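You operate a simulated robot arm through the tools that you are given. There is no shell and no other tool.

You run a simulated robot arm. Do the job below in one go: nothing can be reset, and whatever is moved stays where it is left.

Task
Move the blue tube to the gripper ports and set the job card's air pressure.
Fine: shut the valve first, press the blue button once, open the valve again after.

Only the result counts: the job must be done as asked and must still hold three seconds after the hand-in. Knocking over, shifting, dropping, spilling or breaking anything else fails it.

Robot
A 7-joint arm with a two-finger parallel gripper, fixed in place. Base frame: the origin is at the foot of the arm, x ahead of it, y to its left, z up; the work surface is at about z = 0. Lengths are in m, angles in degrees, forces in N, time in s.
With the tool pointing down near the work surface it reaches from about 0.22 to 0.58 m from the base axis. Its first joint turns from -66.0 to 66.0 degrees. Payload 2.5 kg.
Tool frame: the origin (TCP) lies between the finger pads and is the grasp point; the fingertips stand 0.023 m ahead of it; z points along the fingers, y is the line along which they close. Largest opening 0.094 m; finger width 0.038, thickness 0.01; the body of the gripper, 0.054 by 0.096 m, starts 0.039 m behind the TCP.
Orientation is that of the tool frame in the base frame, as a unit quaternion [x, y, z, w]. With the fingers straight down and closing along the base's y, the tool's x points along the base's -x, its y along +y and its z along -z.

Tools
- The arm moves only by the tool apply_moves. Its argument "steps" is a list of rows, each an object of numbers (a shift or turn left out is 0, a gripper value left out holds the last): "dx", "dy", "dz": the shift along the tool's x, y, z in m; "ax", "ay", "az": the turn, a rotation vector about the tool's x, y, z in degrees; "grip": the finger opening in m, from 0 to 0.094. In form: [{"dx": .., "dy": .., "dz": .., "ax": .., "ay": .., "az": .., "grip": ..}, ...]. A call has 1 to 20 rows; each row shifts and turns the commanded pose from where the row before left it, along the tool's axes as they then stand. Rows are played at 5 a second. More than 0.05 m and 8.6 degrees between two rows, or a gripper value outside its range, and nothing of the call is played. A pose out of reach is approached as far as the arm can. The call stops where the force on the tool passes 70 N (or 10 N more than at its start, if that is more) or the arm is blocked; 0.2 s more then pass. Each finger travels about 0.108 m/s and halts on what it meets, pressing with about 29 N; the grip force reading is that of the motor and also rises with nothing between the fingers. The clock runs only during rows and for 0.2 s after the last one: add rows that do not move to give the fingers time. The reply holds the time, the measured pose of the TCP, the force on the tool along the base axes, the opening and the grip force, in the units named above and with some noise, with the torque about the TCP (base axes, N m) and any sound that the robot's microphone picked up.
- Cameras (640 x 400 px; columns grow to the right, rows downward): "scene" is fixed at [0.1055, -0.4017, 0.5342]; the picture's right is [0.91, -0.42, 0.00], its down [-0.27, -0.59, -0.76] and it looks along [0.32, 0.69, -0.65] (base axes); focal length 254 px, centre (320, 200). "wrist" rides on the gripper at [0.086, 0.016, -0.074] in the tool frame; the picture's right is [-0.18, 0.98, 0.00], its down [-0.58, -0.11, -0.81] and it looks along [-0.79, -0.15, 0.59] (tool axes); focal length 243 px, centre (320, 200). There is no depth. A picture from a camera that has moved, and an enlarged one, comes with that camera's place and axes in the base frame and with its lens.
- snapshot(camera): a new picture of that camera. It takes no simulated time.
- enlarge(camera, box): a new picture of the part [left, top, right, bottom] of that camera's present view, enlarged. It takes no simulated time.
- hand_in(): hands the job in; it is judged then, once.

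Places have to be worked out from the pictures, the camera data and where the tool is seen. Open the gripper and draw the arm clear of the work before you hand the job in, unless the task says otherwise.

The tools are called as a command line: name --argument value ..., lists and objects as JSON in quotes. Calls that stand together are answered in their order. apply_moves: Moves the arm, as the interface text tells. Its arguments: {"type":"object","properties":{"steps":{"type":"array","items":{"type":"object","properties":{"dx":{"type":"number"},"dy":{"type":"number"},"dz":{"type":"number"},"ax":{"type":"number"},"ay":{"type":"number"},"az":{"type":"number"},"grip":{"type":"number"}}}}},"required":["steps"]} The other tools are called the same way: snapshot (camera) takes a picture; enlarge (camera, box) takes an enlarged picture of a part of a camera's view; hand_in () hands the job in.

At the start:

```text
t: 0.0
tool_pos: [0.3105, 0.0186, 0.3605]
ee_rot: [0.0, 1.0, 0.0, 0.0]
wrist_force: [-0.1, -0.3, -0.2]
moment: [-0.03, -0.02, -0.02]
opening: 0.0942
finger_force: 0.0
```

scene: 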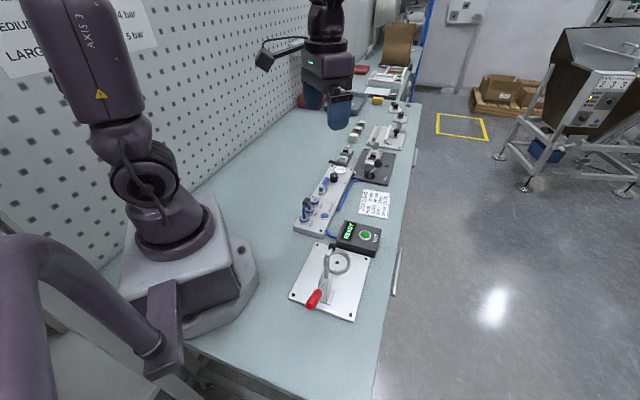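
wrist: 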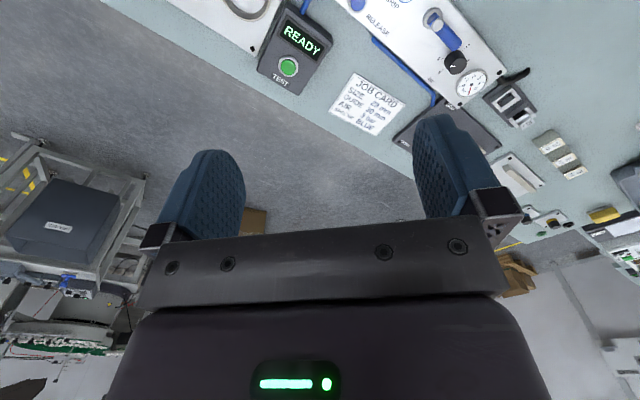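

I'll start by looking closely at the bench, the job card and the signs before moving anything.

enlarge --camera "scene" --box '[270, 140, 430, 240]'

enlarge --camera "scene" --box '[270, 220, 430, 320]'

enlarge --camera "wrist" --box '[320, 0, 540, 140]'

enlarge --camera "scene" --box '[0, 0, 200, 125]'

enlarge --camera "scene" --box '[330, 80, 430, 150]'

```text
4.00 times, centred on (350, 190) of scene
camera zoom: at [0.1055, -0.4017, 0.5342], right [0.91, -0.42, 0.0], down [-0.27, -0.59, -0.76], along [0.32, 0.69, -0.65], focal length 1015 px, centre (200, 240)
```

zoom: 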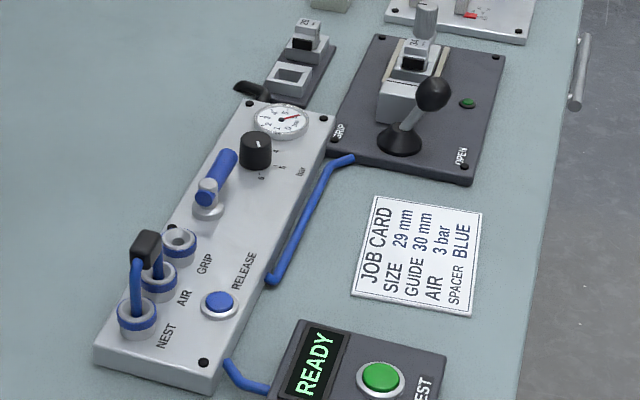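

```text
4.00 times, centred on (350, 270) of scene
camera zoom: at [0.1055, -0.4017, 0.5342], right [0.91, -0.42, 0.0], down [-0.27, -0.59, -0.76], along [0.32, 0.69, -0.65], focal length 1015 px, centre (200, -80)
```

zoom: 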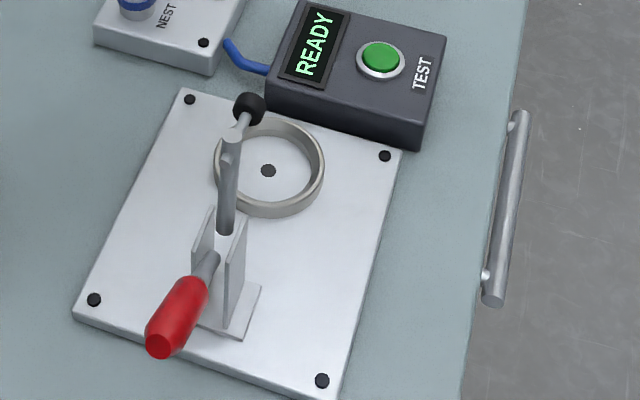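

```text
2.86 times, centred on (430, 70) of wrist
camera zoom: at [0.2246, 0.0344, 0.4355], right [0.18, 0.98, 0.0], down [0.58, -0.11, 0.81], along [0.79, -0.15, -0.59], focal length 693 px, centre (6, 571)
```

zoom: 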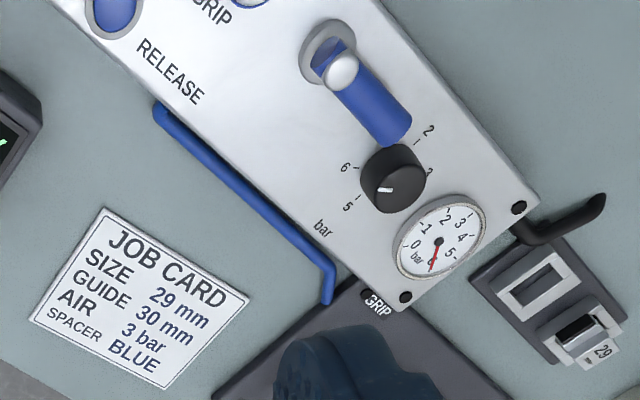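

```text
3.20 times, centred on (100, 62) of scene
camera zoom: at [0.1055, -0.4017, 0.5342], right [0.91, -0.42, 0.0], down [-0.27, -0.59, -0.76], along [0.32, 0.69, -0.65], focal length 812 px, centre (1024, 640)
```

zoom: 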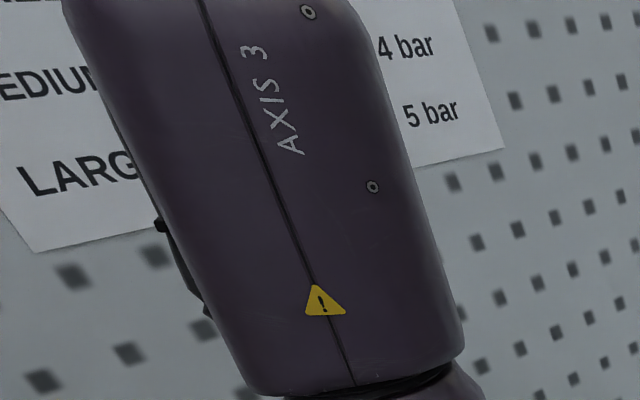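

```text
5.71 times, centred on (380, 115) of scene
camera zoom: at [0.1055, -0.4017, 0.5342], right [0.91, -0.42, 0.0], down [-0.27, -0.59, -0.76], along [0.32, 0.69, -0.65], focal length 1450 px, centre (-23, 686)
```

zoom: 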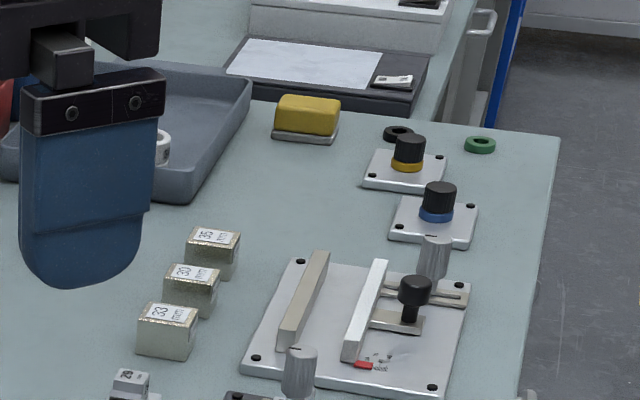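

The panel shows a blue U-tube plugged into NEST and AIR, with an empty GRIP port beside them. There is also a blue RELEASE button, a blue lever valve, a black regulator knob (2–6 bar) and a gauge. The card asks for 3 bar, so I'll move closer for a better look.

apply_moves --steps '[{"dy": 0.02, "dz": 0.04}, {"dy": 0.02, "dz": 0.04}, {"dy": 0.02, "dz": 0.04}, {"dx": 0.005, "dy": 0.01, "dz": 0.02}, {}]'

snapshot --camera "wrist"

```text
t: 1.2
tool_pos: [0.3051, 0.0877, 0.2218]
ee_rot: [-0.001, 1.0, 0.0, 0.0]
wrist_force: [0.3, -0.2, 0.8]
moment: [0.01, 0.01, -0.01]
opening: 0.0941
finger_force: 0.0
```

```text
taken
camera wrist: at [0.2192, 0.1037, 0.2959], right [0.18, 0.98, 0.0], down [0.58, -0.11, 0.81], along [0.79, -0.15, -0.59], focal length 243 px, centre (320, 200)
```

wrist: 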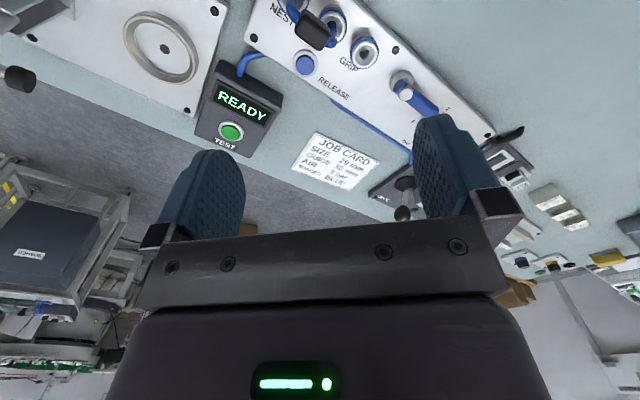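

The ports are only just in view at the top. I'll yaw the gripper about 40° to line up with the panel and look again.

apply_moves --steps '[{"az": -8}, {"az": -8}, {"az": -8}, {"az": -8}, {"az": -8}, {}]'

snapshot --camera "wrist"

snapshot --camera "scene"

```text
t: 2.6
tool_pos: [0.3055, 0.0896, 0.2204]
ee_rot: [-0.342, 0.94, 0.0, -0.001]
wrist_force: [-0.5, 1.1, -0.2]
moment: [-0.01, 0.02, 0.01]
opening: 0.0939
finger_force: 0.0
```

```text
taken
camera wrist: at [0.2293, 0.0445, 0.2953], right [-0.49, 0.87, 0.0], down [0.51, 0.29, 0.81], along [0.7, 0.4, -0.59], focal length 243 px, centre (320, 200)
```

wrist: 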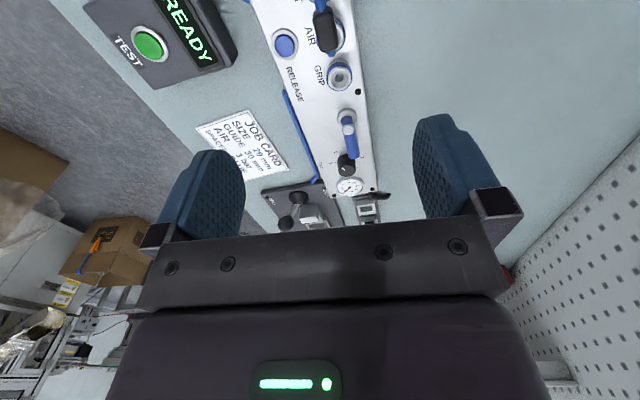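

```text
taken
```

scene: 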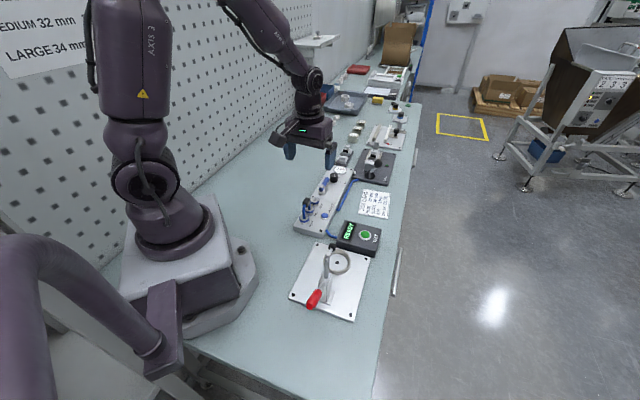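

The yaw lines up well with the panel. I'll enlarge for detail.

enlarge --camera "wrist" --box '[240, 0, 400, 100]'

enlarge --camera "wrist" --box '[300, 90, 420, 210]'

enlarge --camera "scene" --box '[295, 160, 375, 240]'

enlarge --camera "scene" --box '[0, 0, 100, 80]'

```text
4.00 times, centred on (320, 50) of wrist
camera zoom: at [0.2293, 0.0445, 0.2953], right [-0.49, 0.87, 0.0], down [0.51, 0.29, 0.81], along [0.7, 0.4, -0.59], focal length 970 px, centre (320, 800)
```

zoom: 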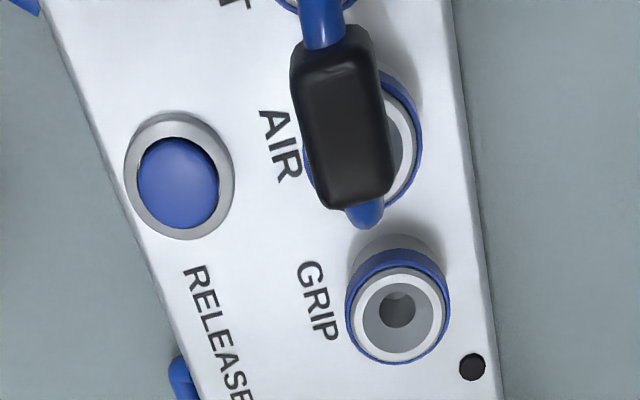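

```text
3.33 times, centred on (360, 150) of wrist
camera zoom: at [0.2293, 0.0445, 0.2953], right [-0.49, 0.87, 0.0], down [0.51, 0.29, 0.81], along [0.7, 0.4, -0.59], focal length 809 px, centre (187, 367)
```

zoom: 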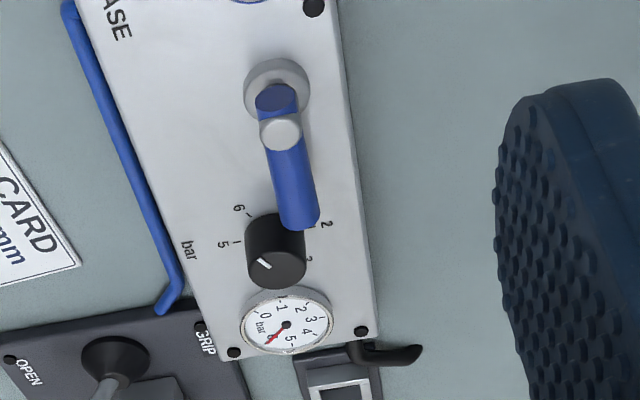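

```text
5.00 times, centred on (335, 200) of scene
camera zoom: at [0.1055, -0.4017, 0.5342], right [0.91, -0.42, 0.0], down [-0.27, -0.59, -0.76], along [0.32, 0.69, -0.65], focal length 1269 px, centre (245, 200)
```

zoom: 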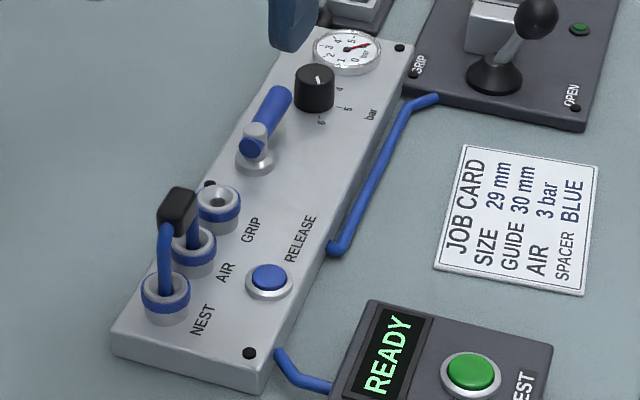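

```text
5.00 times, centred on (50, 40) of scene
camera zoom: at [0.1055, -0.4017, 0.5342], right [0.91, -0.42, 0.0], down [-0.27, -0.59, -0.76], along [0.32, 0.69, -0.65], focal length 1269 px, centre (1670, 1000)
```

zoom: 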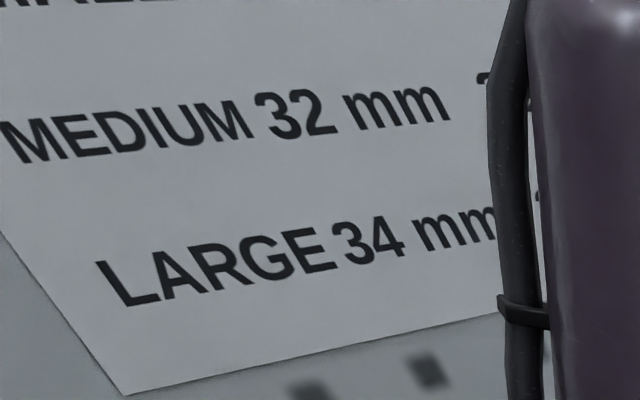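

The gauge reads high and the knob sits between the GRIP/valve area and the gauge. I'll slide along the panel to look steeply down at the knob, valve and gauge.

apply_moves --steps '[{"dx": -0.04}, {"dx": -0.04}, {"dx": -0.04}, {"dx": -0.02}, {}]'

snapshot --camera "wrist"

enlarge --camera "wrist" --box '[240, 0, 400, 100]'

```text
t: 3.8
tool_pos: [0.4114, 0.1794, 0.221]
ee_rot: [-0.342, 0.94, 0.0, 0.0]
wrist_force: [-0.7, 0.3, -0.2]
moment: [-0.03, 0.0, -0.02]
opening: 0.0942
finger_force: 0.1
```

```text
taken
camera wrist: at [0.3365, 0.1352, 0.2962], right [-0.49, 0.87, 0.0], down [0.52, 0.29, 0.81], along [0.7, 0.4, -0.59], focal length 243 px, centre (320, 200)
```

wrist: 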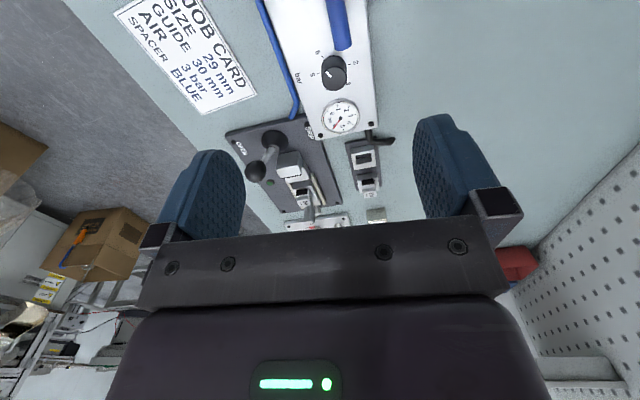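

```text
4.00 times, centred on (320, 50) of wrist
camera zoom: at [0.3365, 0.1352, 0.2962], right [-0.49, 0.87, 0.0], down [0.52, 0.29, 0.81], along [0.7, 0.4, -0.59], focal length 970 px, centre (320, 800)
```

zoom: 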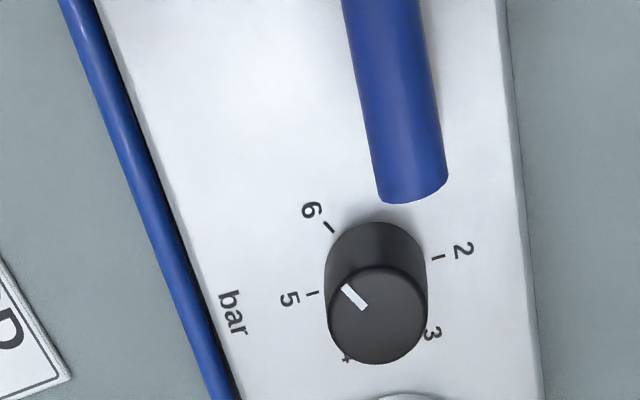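

The knob's pointer sits just below 6, the scale runs about 60° per bar, and 3 is on the far wall side. The lever runs along the panel from its pivot at about (0.377, 0.165) to its end at about (0.411, 0.202), roughly 0.05 high. I'll hover over the lever with the fingers open and check the alignment.

apply_moves --steps '[{"dx": 0.0137, "dy": 0.0159, "az": -5}, {"dz": 0.04}, {"dz": 0.04}, {"dz": 0.02}, {}]'

snapshot --camera "wrist"

enlarge --camera "scene" --box '[295, 140, 375, 220]'

```text
t: 5.0
tool_pos: [0.3925, 0.1818, 0.1201]
ee_rot: [-0.382, 0.924, 0.0, 0.0]
wrist_force: [0.3, 0.4, 0.8]
moment: [0.0, 0.02, -0.01]
opening: 0.094
finger_force: 0.1
```

```text
taken
camera wrist: at [0.3208, 0.1318, 0.1944], right [-0.57, 0.82, 0.0], down [0.49, 0.33, 0.81], along [0.67, 0.46, -0.59], focal length 243 px, centre (320, 200)
```

wrist: 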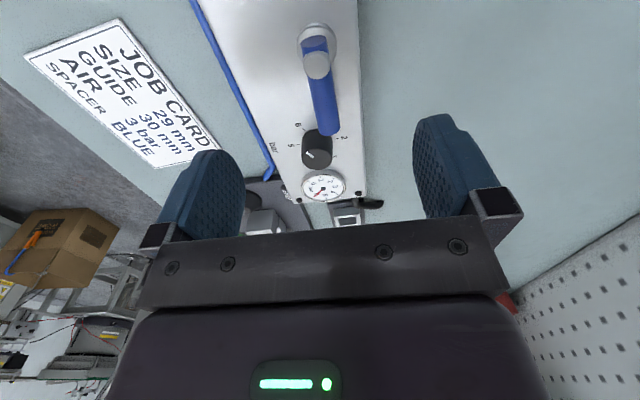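

```text
5.00 times, centred on (335, 180) of scene
camera zoom: at [0.1055, -0.4017, 0.5342], right [0.91, -0.42, 0.0], down [-0.27, -0.59, -0.76], along [0.32, 0.69, -0.65], focal length 1269 px, centre (245, 300)
```

zoom: 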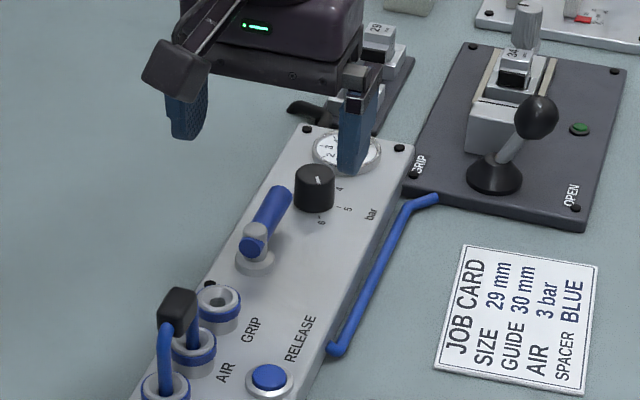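

The lever lies centred between the fingers, with its pivot near (0.3725, 0.166). I'll descend until the fingertips straddle it at about z = 0.035, then close loosely around it.

apply_moves --steps '[{"dz": 0.03}, {"dz": 0.02}, {"dz": 0.012}, {"grip": 0.06}, {"grip": 0.03}, {"grip": 0.02}, {}]'

snapshot --camera "wrist"

enlarge --camera "scene" --box '[295, 140, 375, 220]'

```text
t: 6.6
tool_pos: [0.3914, 0.1817, 0.0583]
ee_rot: [-0.383, 0.924, 0.0, 0.0]
wrist_force: [-0.5, 0.5, -0.1]
moment: [0.0, 0.02, 0.0]
opening: 0.02
finger_force: 0.1
```

```text
taken
camera wrist: at [0.3203, 0.1322, 0.1331], right [-0.57, 0.82, 0.0], down [0.49, 0.33, 0.81], along [0.67, 0.46, -0.59], focal length 243 px, centre (320, 200)
```

wrist: 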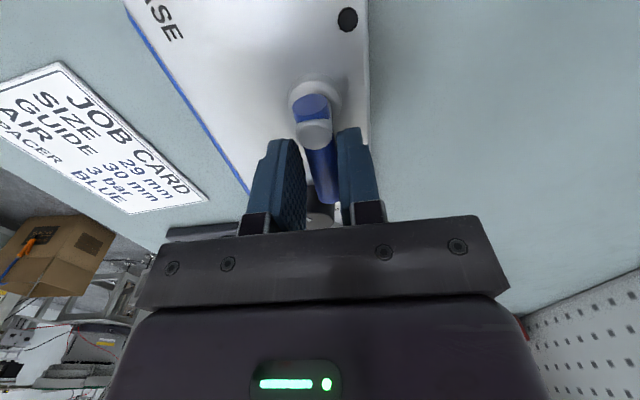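

```text
5.00 times, centred on (335, 180) of scene
camera zoom: at [0.1055, -0.4017, 0.5342], right [0.91, -0.42, 0.0], down [-0.27, -0.59, -0.76], along [0.32, 0.69, -0.65], focal length 1269 px, centre (245, 300)
```

zoom: 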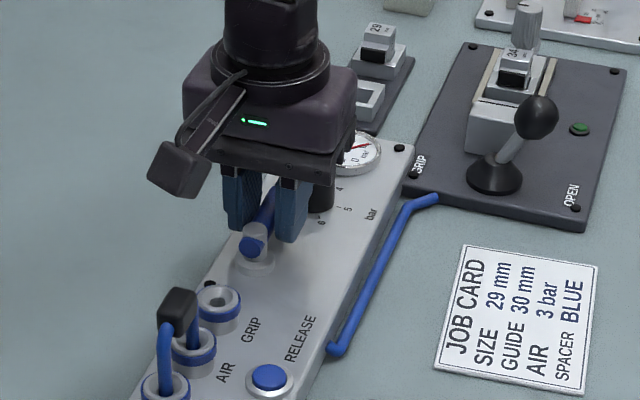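

The lever is captured between the fingers. I'll try the usual closing direction, clockwise, with a small turn about the pivot and check the forces.

apply_moves --steps '[{"dx": 0.0006, "dy": -0.0034, "az": 8}, {"dx": 0.0006, "dy": -0.0034, "az": 8}, {"dx": 0.0006, "dy": -0.0034, "az": 8}, {}]'

snapshot --camera "wrist"

```text
t: 7.6
tool_pos: [0.3962, 0.1731, 0.0585]
ee_rot: [-0.181, 0.983, 0.0, 0.001]
wrist_force: [-1.6, 2.3, 0.2]
moment: [0.02, 0.08, -0.05]
opening: 0.0214
finger_force: 1.6
```

```text
taken
camera wrist: at [0.311, 0.1571, 0.1331], right [-0.18, 0.98, 0.0], down [0.58, 0.11, 0.81], along [0.79, 0.14, -0.59], focal length 243 px, centre (320, 200)
```

wrist: 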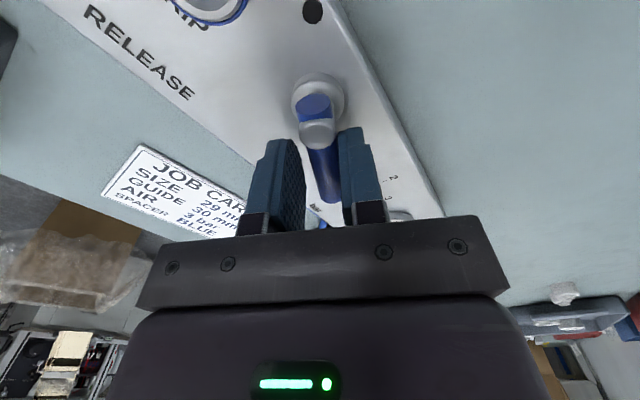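

The lever is turning freely with only a small force, so clockwise works. I'll continue to about 90°.

apply_moves --steps '[{"dx": 0.0006, "dy": -0.0034, "az": 8}, {"dx": 0.0006, "dy": -0.0034, "az": 8}, {"dx": 0.0006, "dy": -0.0034, "az": 8}, {"dx": 0.0006, "dy": -0.0034, "az": 8}, {"dx": 0.0006, "dy": -0.0034, "az": 8}, {"dx": 0.0006, "dy": -0.0034, "az": 8}, {"dx": 0.0006, "dy": -0.0034, "az": 8}, {"dx": 0.0006, "dy": -0.0034, "az": 8}, {}]'

snapshot --camera "wrist"

enlarge --camera "scene" --box '[295, 140, 375, 220]'

```text
t: 9.6
tool_pos: [0.3903, 0.1484, 0.059]
ee_rot: [0.367, 0.93, 0.002, 0.0]
wrist_force: [5.8, 13.5, 3.8]
moment: [0.26, -0.07, -0.2]
opening: 0.0252
finger_force: 7.1
```

```text
taken
camera wrist: at [0.3384, 0.2188, 0.1343], right [0.81, 0.59, 0.0], down [0.35, -0.48, 0.81], along [0.48, -0.65, -0.59], focal length 243 px, centre (320, 200)
```

wrist: 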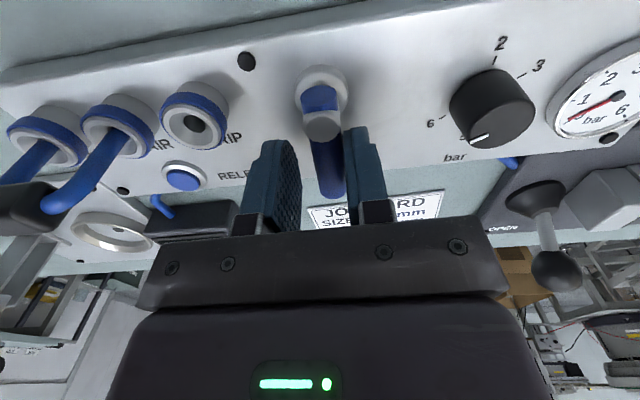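

```text
5.00 times, centred on (335, 180) of scene
camera zoom: at [0.1055, -0.4017, 0.5342], right [0.91, -0.42, 0.0], down [-0.27, -0.59, -0.76], along [0.32, 0.69, -0.65], focal length 1269 px, centre (245, 300)
```

zoom: 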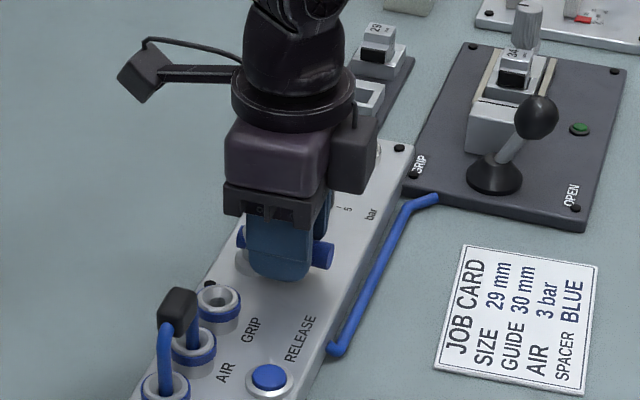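

The force has risen as if against a stop, and the lever is across the panel. I'll check the gauge and the knob scale from here.

enlarge --camera "wrist" --box '[420, 20, 640, 170]'

enlarge --camera "wrist" --box '[0, 60, 260, 230]'

```text
2.67 times, centred on (530, 95) of wrist
camera zoom: at [0.3384, 0.2188, 0.1343], right [0.81, 0.59, 0.0], down [0.35, -0.48, 0.81], along [0.48, -0.65, -0.59], focal length 647 px, centre (-240, 480)
```

zoom: 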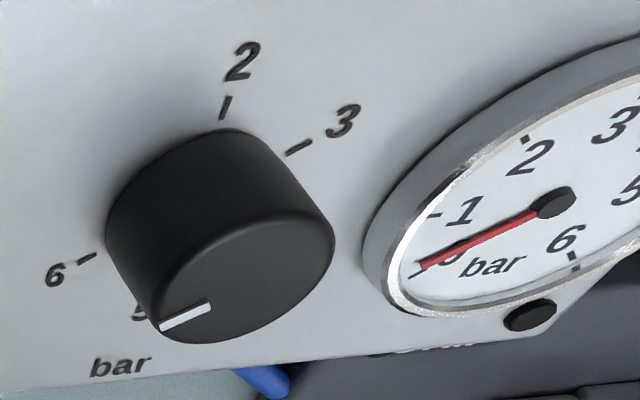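

```text
2.35 times, centred on (130, 145) of wrist
camera zoom: at [0.3384, 0.2188, 0.1343], right [0.81, 0.59, 0.0], down [0.35, -0.48, 0.81], along [0.48, -0.65, -0.59], focal length 571 px, centre (767, 329)
```

zoom: 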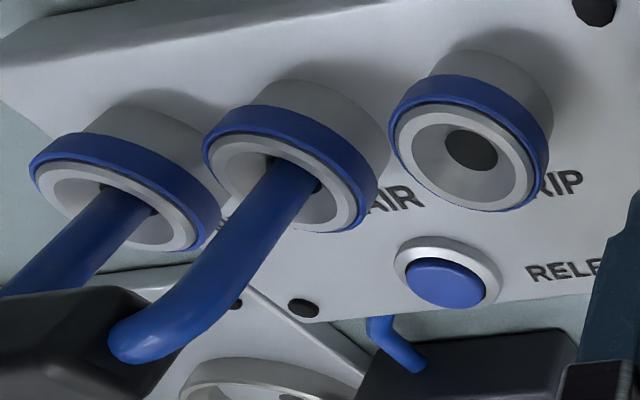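

The gauge reads 0, so the valve is shut. The ports have conical lead-ins and the tube's black handle tops out at about z = 0.09. I'll release the lever, rise, and hover closed fingers over the RELEASE button at about (0.337, 0.066).

apply_moves --steps '[{"grip": 0.05}, {"grip": 0.05}, {"dz": -0.05}, {"dz": -0.04}, {"dx": -0.0088, "dy": -0.0478, "grip": 0.0}, {"dx": -0.0088, "dy": -0.0478, "az": 2}, {}, {}]'

snapshot --camera "wrist"

enlarge --camera "scene" --box '[285, 150, 385, 250]'

```text
t: 11.4
tool_pos: [0.3353, 0.0658, 0.1483]
ee_rot: [0.382, 0.924, 0.0, 0.0]
wrist_force: [0.1, 0.8, 0.6]
moment: [0.02, 0.04, -0.02]
opening: 0.0001
finger_force: 28.7
```

```text
taken
camera wrist: at [0.2863, 0.138, 0.2228], right [0.82, 0.57, 0.0], down [0.33, -0.49, 0.81], along [0.46, -0.67, -0.59], focal length 243 px, centre (320, 200)
```

wrist: 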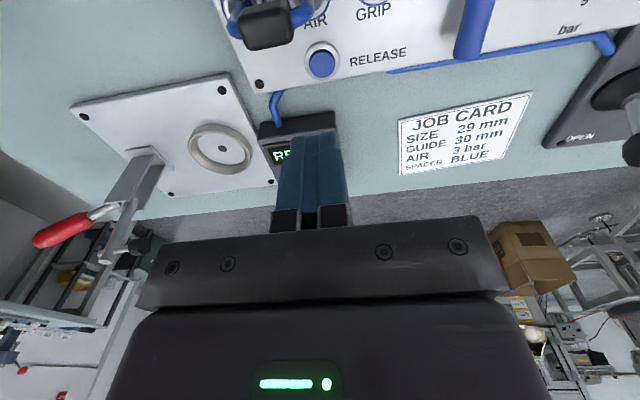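

```text
4.00 times, centred on (335, 200) of scene
camera zoom: at [0.1055, -0.4017, 0.5342], right [0.91, -0.42, 0.0], down [-0.27, -0.59, -0.76], along [0.32, 0.69, -0.65], focal length 1015 px, centre (260, 200)
```

zoom: 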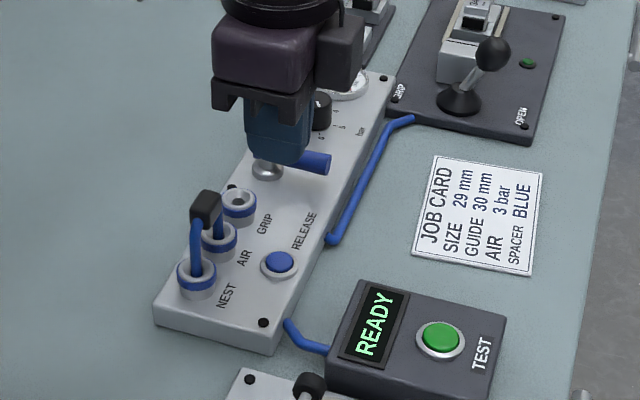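

The button is centred under the fingertips at about (0.338, 0.066), with its top near z = 0.03. I'll descend until just above it.

apply_moves --steps '[{"dz": 0.04}, {"dz": 0.03}, {"dz": 0.0135}, {}]'

enlarge --camera "wrist" --box '[220, 60, 420, 185]'

enlarge --camera "scene" --box '[300, 170, 370, 240]'

```text
t: 12.4
tool_pos: [0.3345, 0.0661, 0.0629]
ee_rot: [0.382, 0.924, 0.0, 0.001]
wrist_force: [0.2, -0.2, 0.3]
moment: [-0.01, 0.03, -0.01]
opening: 0.0003
finger_force: 29.3
```

```text
3.20 times, centred on (320, 122) of wrist
camera zoom: at [0.2867, 0.1383, 0.1388], right [0.82, 0.57, 0.0], down [0.33, -0.49, 0.81], along [0.46, -0.67, -0.59], focal length 776 px, centre (320, 448)
```

zoom: 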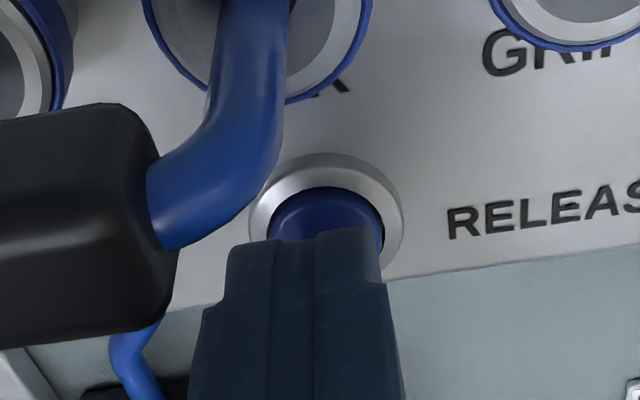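

```text
5.71 times, centred on (335, 205) of scene
camera zoom: at [0.1055, -0.4017, 0.5342], right [0.91, -0.42, 0.0], down [-0.27, -0.59, -0.76], along [0.32, 0.69, -0.65], focal length 1450 px, centre (234, 171)
```

zoom: 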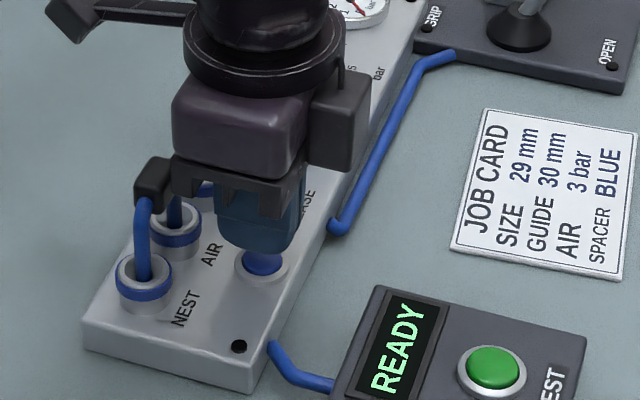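

The fingertip is just above the button and about 2 mm low along the panel. I'll correct that and approach in small steps.

apply_moves --steps '[{"dy": 0.002}, {"dz": 0.004}, {"dz": 0.003}, {}]'

```text
t: 13.4
tool_pos: [0.3388, 0.0672, 0.0566]
ee_rot: [0.383, 0.924, 0.0, 0.0]
wrist_force: [0.2, -0.3, -0.1]
moment: [0.02, -0.01, 0.0]
opening: 0.0001
finger_force: 29.1
```

No contact yet at a tip height of about 0.034, so I'll continue down in fine steps.

apply_moves --steps '[{"dz": 0.0015}, {"dz": 0.0015}, {}]'

enlarge --camera "wrist" --box '[220, 60, 420, 185]'

```text
t: 14.2
tool_pos: [0.3383, 0.0674, 0.0562]
ee_rot: [0.383, 0.924, 0.0, 0.0]
wrist_force: [0.0, -1.0, -0.6]
moment: [0.01, -0.03, -0.01]
opening: 0.0
finger_force: 29.3
```

```text
3.20 times, centred on (320, 122) of wrist
camera zoom: at [0.289, 0.139, 0.1302], right [0.83, 0.56, 0.0], down [0.33, -0.49, 0.81], along [0.46, -0.67, -0.59], focal length 776 px, centre (320, 448)
```

zoom: 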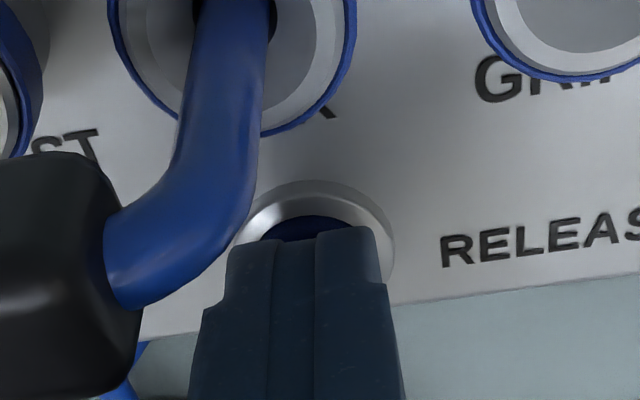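

Only about 0–1 N so far, close to contact. I'll keep pressing gently in small steps.

apply_moves --steps '[{"dz": 0.0015}, {"dz": 0.0015}, {}]'

```text
t: 15.0
tool_pos: [0.3385, 0.068, 0.0518]
ee_rot: [0.383, 0.924, 0.001, 0.0]
wrist_force: [-0.9, -0.5, 0.2]
moment: [-0.02, -0.01, 0.0]
opening: 0.0
finger_force: 29.0
```

apply_moves --steps '[{"dz": 0.0015}, {"dz": 0.0015}, {}]'

enlarge --camera "wrist" --box '[220, 60, 420, 185]'

enlarge --camera "scene" --box '[300, 170, 370, 240]'

```text
t: 15.8
tool_pos: [0.3383, 0.067, 0.0495]
ee_rot: [0.383, 0.924, 0.0, 0.0]
wrist_force: [-1.6, 0.9, 4.0]
moment: [0.02, 0.03, 0.03]
opening: 0.0
finger_force: 28.2
heard: click
```

```text
3.20 times, centred on (320, 122) of wrist
camera zoom: at [0.2892, 0.1392, 0.1243], right [0.82, 0.57, 0.0], down [0.33, -0.49, 0.81], along [0.46, -0.66, -0.59], focal length 776 px, centre (320, 448)
```

zoom: 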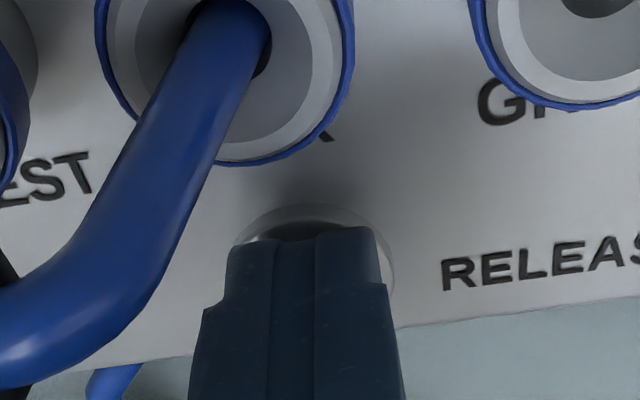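

```text
5.71 times, centred on (335, 205) of scene
camera zoom: at [0.1055, -0.4017, 0.5342], right [0.91, -0.42, 0.0], down [-0.27, -0.59, -0.76], along [0.32, 0.69, -0.65], focal length 1450 px, centre (234, 171)
```

zoom: 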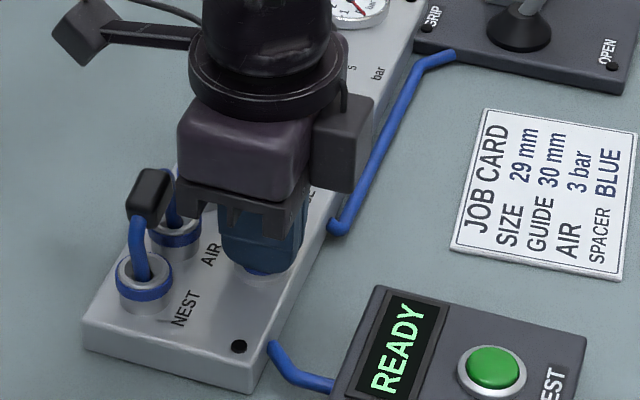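

I heard the click, so the button has been pressed once. The tube handle also seems to have shifted slightly, so I'll lift straight up and look.

apply_moves --steps '[{"dz": -0.01}, {"dz": -0.03}, {"dz": -0.05}, {}]'

snapshot --camera "wrist"

enlarge --camera "scene" --box '[300, 170, 370, 240]'

```text
t: 16.8
tool_pos: [0.3382, 0.0663, 0.1405]
ee_rot: [0.383, 0.924, -0.001, 0.0]
wrist_force: [0.5, 0.0, -0.9]
moment: [0.02, -0.01, 0.02]
opening: 0.0001
finger_force: 28.9
```

```text
taken
camera wrist: at [0.2888, 0.1385, 0.2147], right [0.83, 0.56, 0.0], down [0.33, -0.49, 0.81], along [0.46, -0.67, -0.59], focal length 243 px, centre (320, 200)
```

wrist: 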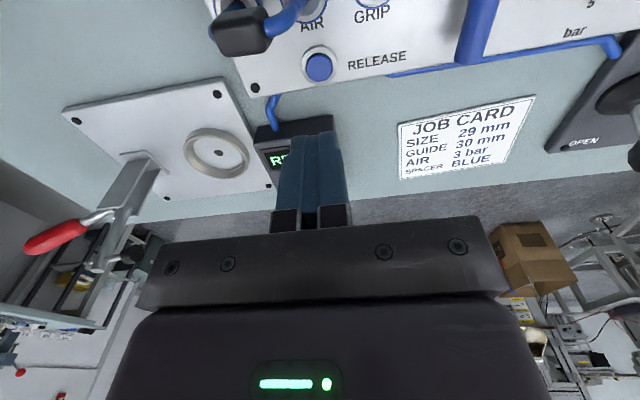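

```text
5.71 times, centred on (335, 205) of scene
camera zoom: at [0.1055, -0.4017, 0.5342], right [0.91, -0.42, 0.0], down [-0.27, -0.59, -0.76], along [0.32, 0.69, -0.65], focal length 1450 px, centre (234, 171)
```

zoom: 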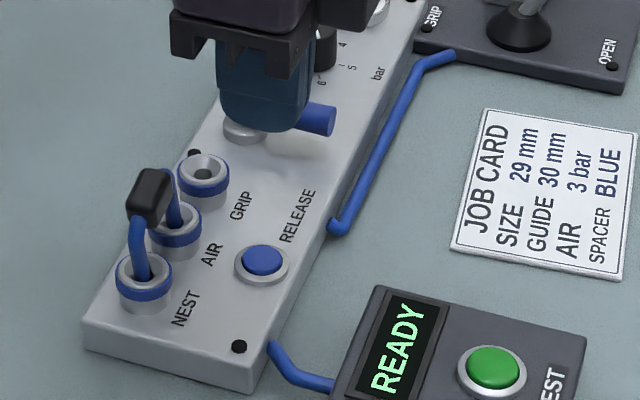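

The tube is now loose and leaning in its two ports. I'll look at it closely before grasping.

enlarge --camera "scene" --box '[305, 190, 345, 225]'

enlarge --camera "wrist" --box '[190, 0, 350, 100]'

```text
11.43 times, centred on (325, 208) of scene
camera zoom: at [0.1055, -0.4017, 0.5342], right [0.91, -0.42, 0.0], down [-0.27, -0.59, -0.76], along [0.32, 0.69, -0.65], focal length 2901 px, centre (263, 114)
```

zoom: 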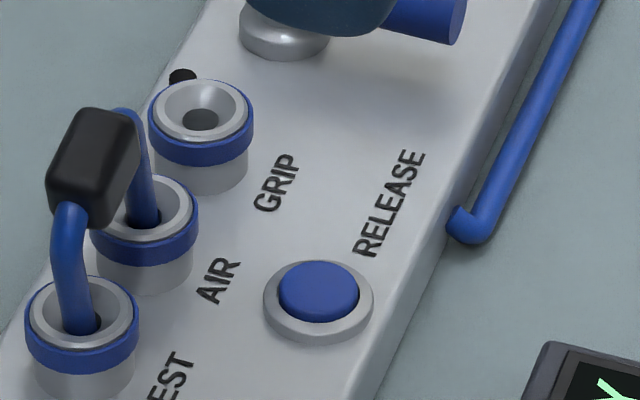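

```text
4.00 times, centred on (270, 50) of wrist
camera zoom: at [0.2888, 0.1385, 0.2147], right [0.83, 0.56, 0.0], down [0.33, -0.49, 0.81], along [0.46, -0.67, -0.59], focal length 970 px, centre (520, 800)
```

zoom: 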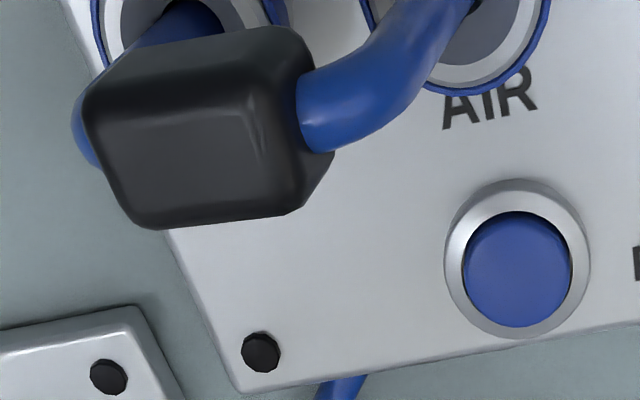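

By triangulation the handle is at about (0.2845, 0.079, 0.08). I'll back off toward the wall for a true side view and check how the tube leans.

apply_moves --steps '[{"dx": 0.03, "dy": -0.012, "grip": 0.06}, {"dx": 0.03, "dy": -0.012}, {"dx": 0.03, "dy": -0.012}, {}]'

snapshot --camera "wrist"

enlarge --camera "wrist" --box '[220, 20, 420, 145]'

```text
t: 17.8
tool_pos: [0.2478, 0.1044, 0.1383]
ee_rot: [0.382, 0.924, 0.0, 0.0]
wrist_force: [0.1, 0.4, 0.3]
moment: [-0.01, -0.02, -0.03]
opening: 0.0601
finger_force: 0.1
```

```text
taken
camera wrist: at [0.1987, 0.1775, 0.2132], right [0.83, 0.56, 0.0], down [0.33, -0.49, 0.81], along [0.46, -0.67, -0.59], focal length 243 px, centre (320, 200)
```

wrist: 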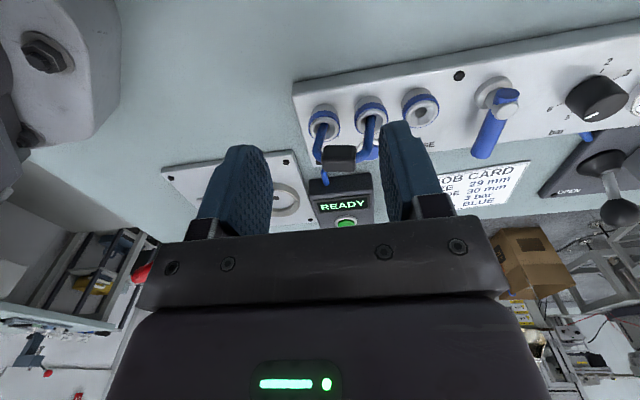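

```text
3.20 times, centred on (320, 82) of wrist
camera zoom: at [0.1987, 0.1775, 0.2132], right [0.83, 0.56, 0.0], down [0.33, -0.49, 0.81], along [0.46, -0.67, -0.59], focal length 776 px, centre (320, 576)
```

zoom: 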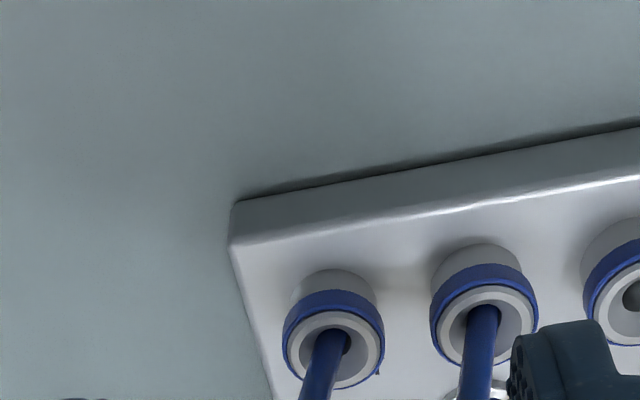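

I'll enlarge the tube and ports from this view.

enlarge --camera "wrist" --box '[290, 80, 450, 190]'

```text
3.64 times, centred on (370, 135) of wrist
camera zoom: at [0.1987, 0.1775, 0.2132], right [0.83, 0.56, 0.0], down [0.33, -0.49, 0.81], along [0.46, -0.67, -0.59], focal length 882 px, centre (138, 436)
```

zoom: 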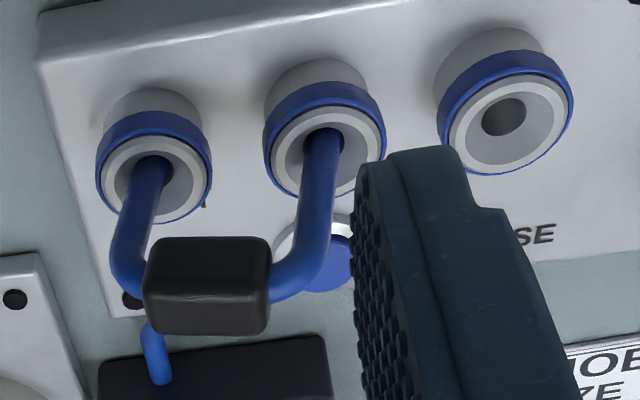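

From the side, the tube leans about 10–12° toward NEST with both legs still in their ports. The port pitch measures about 0.039 m at 45° yaw. I'll rise above the handle and turn the gripper back to yaw 45° so the fingers close across the handle.

apply_moves --steps '[{"dz": -0.03}, {"dz": -0.03}, {"dx": -0.0439, "dy": 0.0059}, {"az": -8.5}, {"az": -8.5}, {"az": -8.5}, {"az": -8.5}, {"az": -8.5}, {"az": -8.5}, {"az": -8.5}, {"az": -8.5}, {"az": -8.5}, {"az": -8.5}, {"az": -5}, {}]'

snapshot --camera "wrist"

enlarge --camera "scene" --box '[290, 170, 370, 240]'

```text
t: 21.0
tool_pos: [0.2827, 0.0792, 0.1983]
ee_rot: [-0.383, 0.924, -0.001, 0.0]
wrist_force: [0.8, -0.2, -0.5]
moment: [-0.03, 0.0, 0.01]
opening: 0.0601
finger_force: 0.0
```

```text
taken
camera wrist: at [0.2122, 0.0285, 0.274], right [-0.57, 0.82, 0.0], down [0.49, 0.34, 0.81], along [0.66, 0.46, -0.59], focal length 243 px, centre (320, 200)
```

wrist: 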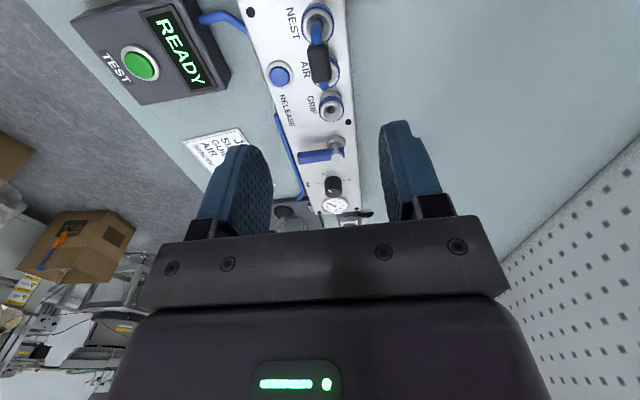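

```text
5.71 times, centred on (330, 205) of scene
camera zoom: at [0.1055, -0.4017, 0.5342], right [0.91, -0.42, 0.0], down [-0.27, -0.59, -0.76], along [0.32, 0.69, -0.65], focal length 1450 px, centre (263, 171)
```

zoom: 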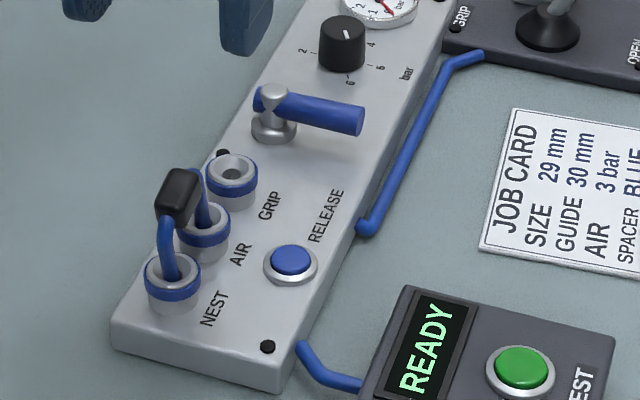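

enlarge --camera "wrist" --box '[250, 0, 410, 110]'

enlarge --camera "scene" --box '[308, 190, 344, 226]'

```text
3.64 times, centred on (330, 55) of wrist
camera zoom: at [0.2122, 0.0285, 0.274], right [-0.57, 0.82, 0.0], down [0.49, 0.34, 0.81], along [0.66, 0.46, -0.59], focal length 882 px, centre (284, 727)
```

zoom: 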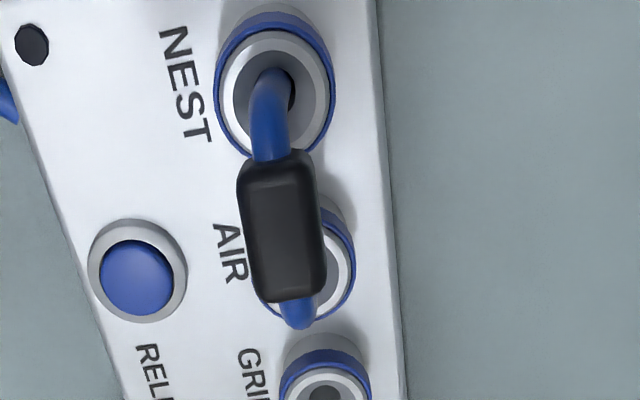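

```text
11.11 times, centred on (326, 208) of scene
camera zoom: at [0.1055, -0.4017, 0.5342], right [0.91, -0.42, 0.0], down [-0.27, -0.59, -0.76], along [0.32, 0.69, -0.65], focal length 2820 px, centre (253, 111)
```

zoom: 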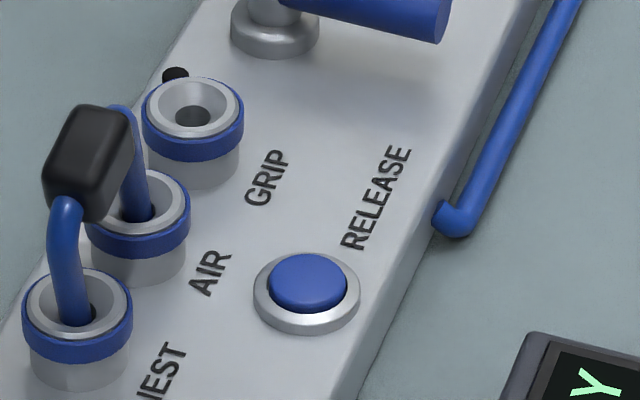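

Handle centre is about (0.284, 0.0785, 0.08), leaning only along the row toward NEST. I'll descend, tilt the tool about 10° to match the tube, and check the alignment before closing.

apply_moves --steps '[{"dz": 0.03}, {"dz": 0.03, "ay": -5}, {"ay": -5}, {}]'

snapshot --camera "wrist"

enlarge --camera "scene" --box '[280, 150, 370, 230]'

```text
t: 22.0
tool_pos: [0.2828, 0.079, 0.1372]
ee_rot: [-0.381, 0.921, 0.033, 0.081]
wrist_force: [0.2, 0.9, -0.1]
moment: [-0.04, 0.02, -0.02]
opening: 0.0598
finger_force: 0.0
```

```text
taken
camera wrist: at [0.2035, 0.0195, 0.1973], right [-0.57, 0.82, 0.03], down [0.38, 0.23, 0.9], along [0.73, 0.52, -0.44], focal length 243 px, centre (320, 200)
```

wrist: 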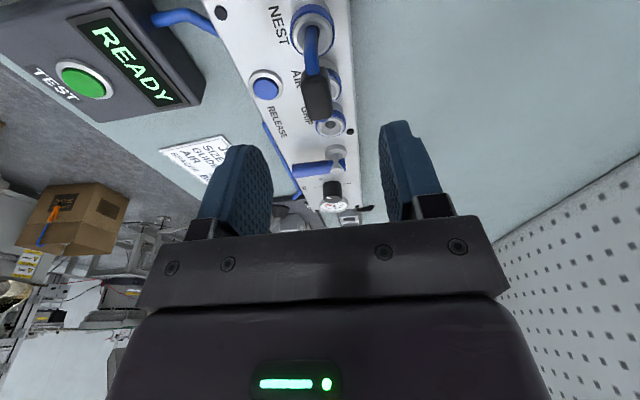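

```text
5.00 times, centred on (325, 190) of scene
camera zoom: at [0.1055, -0.4017, 0.5342], right [0.91, -0.42, 0.0], down [-0.27, -0.59, -0.76], along [0.32, 0.69, -0.65], focal length 1269 px, centre (295, 250)
```

zoom: 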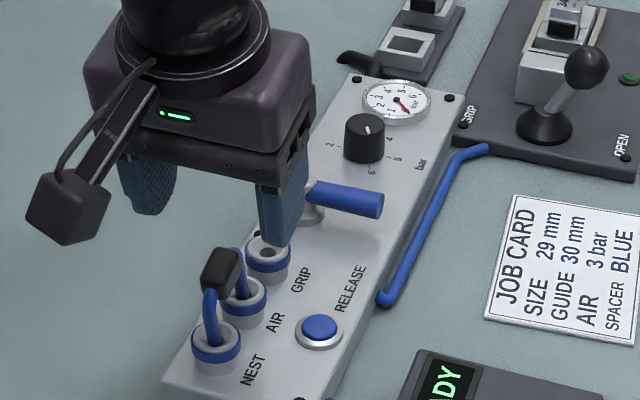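

The tool tilt matches the lean. I'll descend to the handle, with the TCP near z = 0.081 and the fingertips above the port rims.

apply_moves --steps '[{"dx": 0.0052, "dz": 0.0295}, {"dx": 0.0035, "dz": 0.0197}, {"dx": 0.0014, "dz": 0.0079}, {}]'

snapshot --camera "wrist"

enlarge --camera "scene" --box '[290, 170, 360, 230]'

```text
t: 23.0
tool_pos: [0.2837, 0.0771, 0.0813]
ee_rot: [-0.381, 0.92, 0.034, 0.081]
wrist_force: [-0.4, -0.5, 0.2]
moment: [-0.01, 0.0, 0.01]
opening: 0.0598
finger_force: 0.0
```

```text
taken
camera wrist: at [0.2038, 0.0188, 0.1397], right [-0.57, 0.82, 0.03], down [0.38, 0.23, 0.9], along [0.73, 0.52, -0.44], focal length 243 px, centre (320, 200)
```

wrist: 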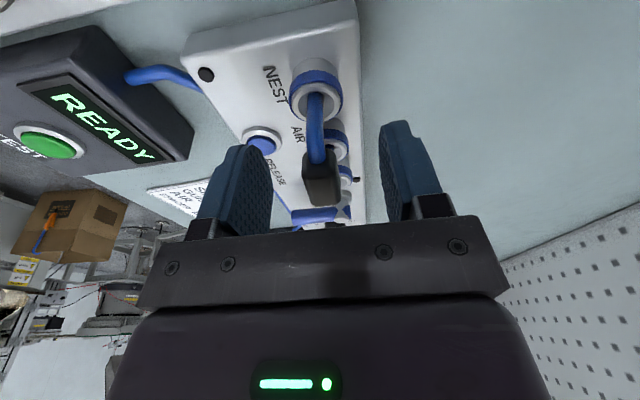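

```text
6.67 times, centred on (325, 200) of scene
camera zoom: at [0.1055, -0.4017, 0.5342], right [0.91, -0.42, 0.0], down [-0.27, -0.59, -0.76], along [0.32, 0.69, -0.65], focal length 1692 px, centre (287, 200)
```

zoom: 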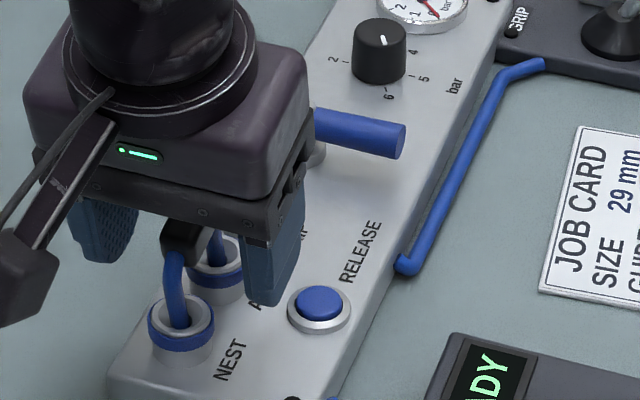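

The handle sits at the TCP's pixel (320, 182), well centred. I'll close on it.

apply_moves --steps '[{"grip": 0.045}, {"grip": 0.03}, {"grip": 0.02}, {"grip": 0.01}, {"grip": 0.0}, {}, {}]'

snapshot --camera "wrist"

```text
t: 24.6
tool_pos: [0.2834, 0.0777, 0.0816]
ee_rot: [-0.382, 0.92, 0.033, 0.081]
wrist_force: [-1.9, 2.8, 0.2]
moment: [0.12, 0.09, -0.03]
opening: 0.0152
finger_force: 28.7
```

```text
taken
camera wrist: at [0.2036, 0.019, 0.1399], right [-0.57, 0.82, 0.03], down [0.38, 0.23, 0.89], along [0.73, 0.52, -0.45], focal length 243 px, centre (320, 200)
```

wrist: 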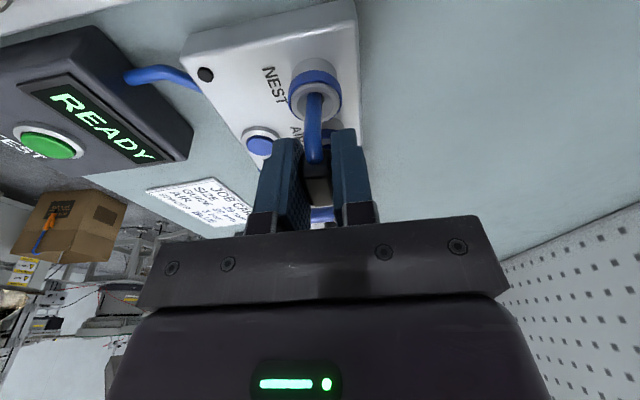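

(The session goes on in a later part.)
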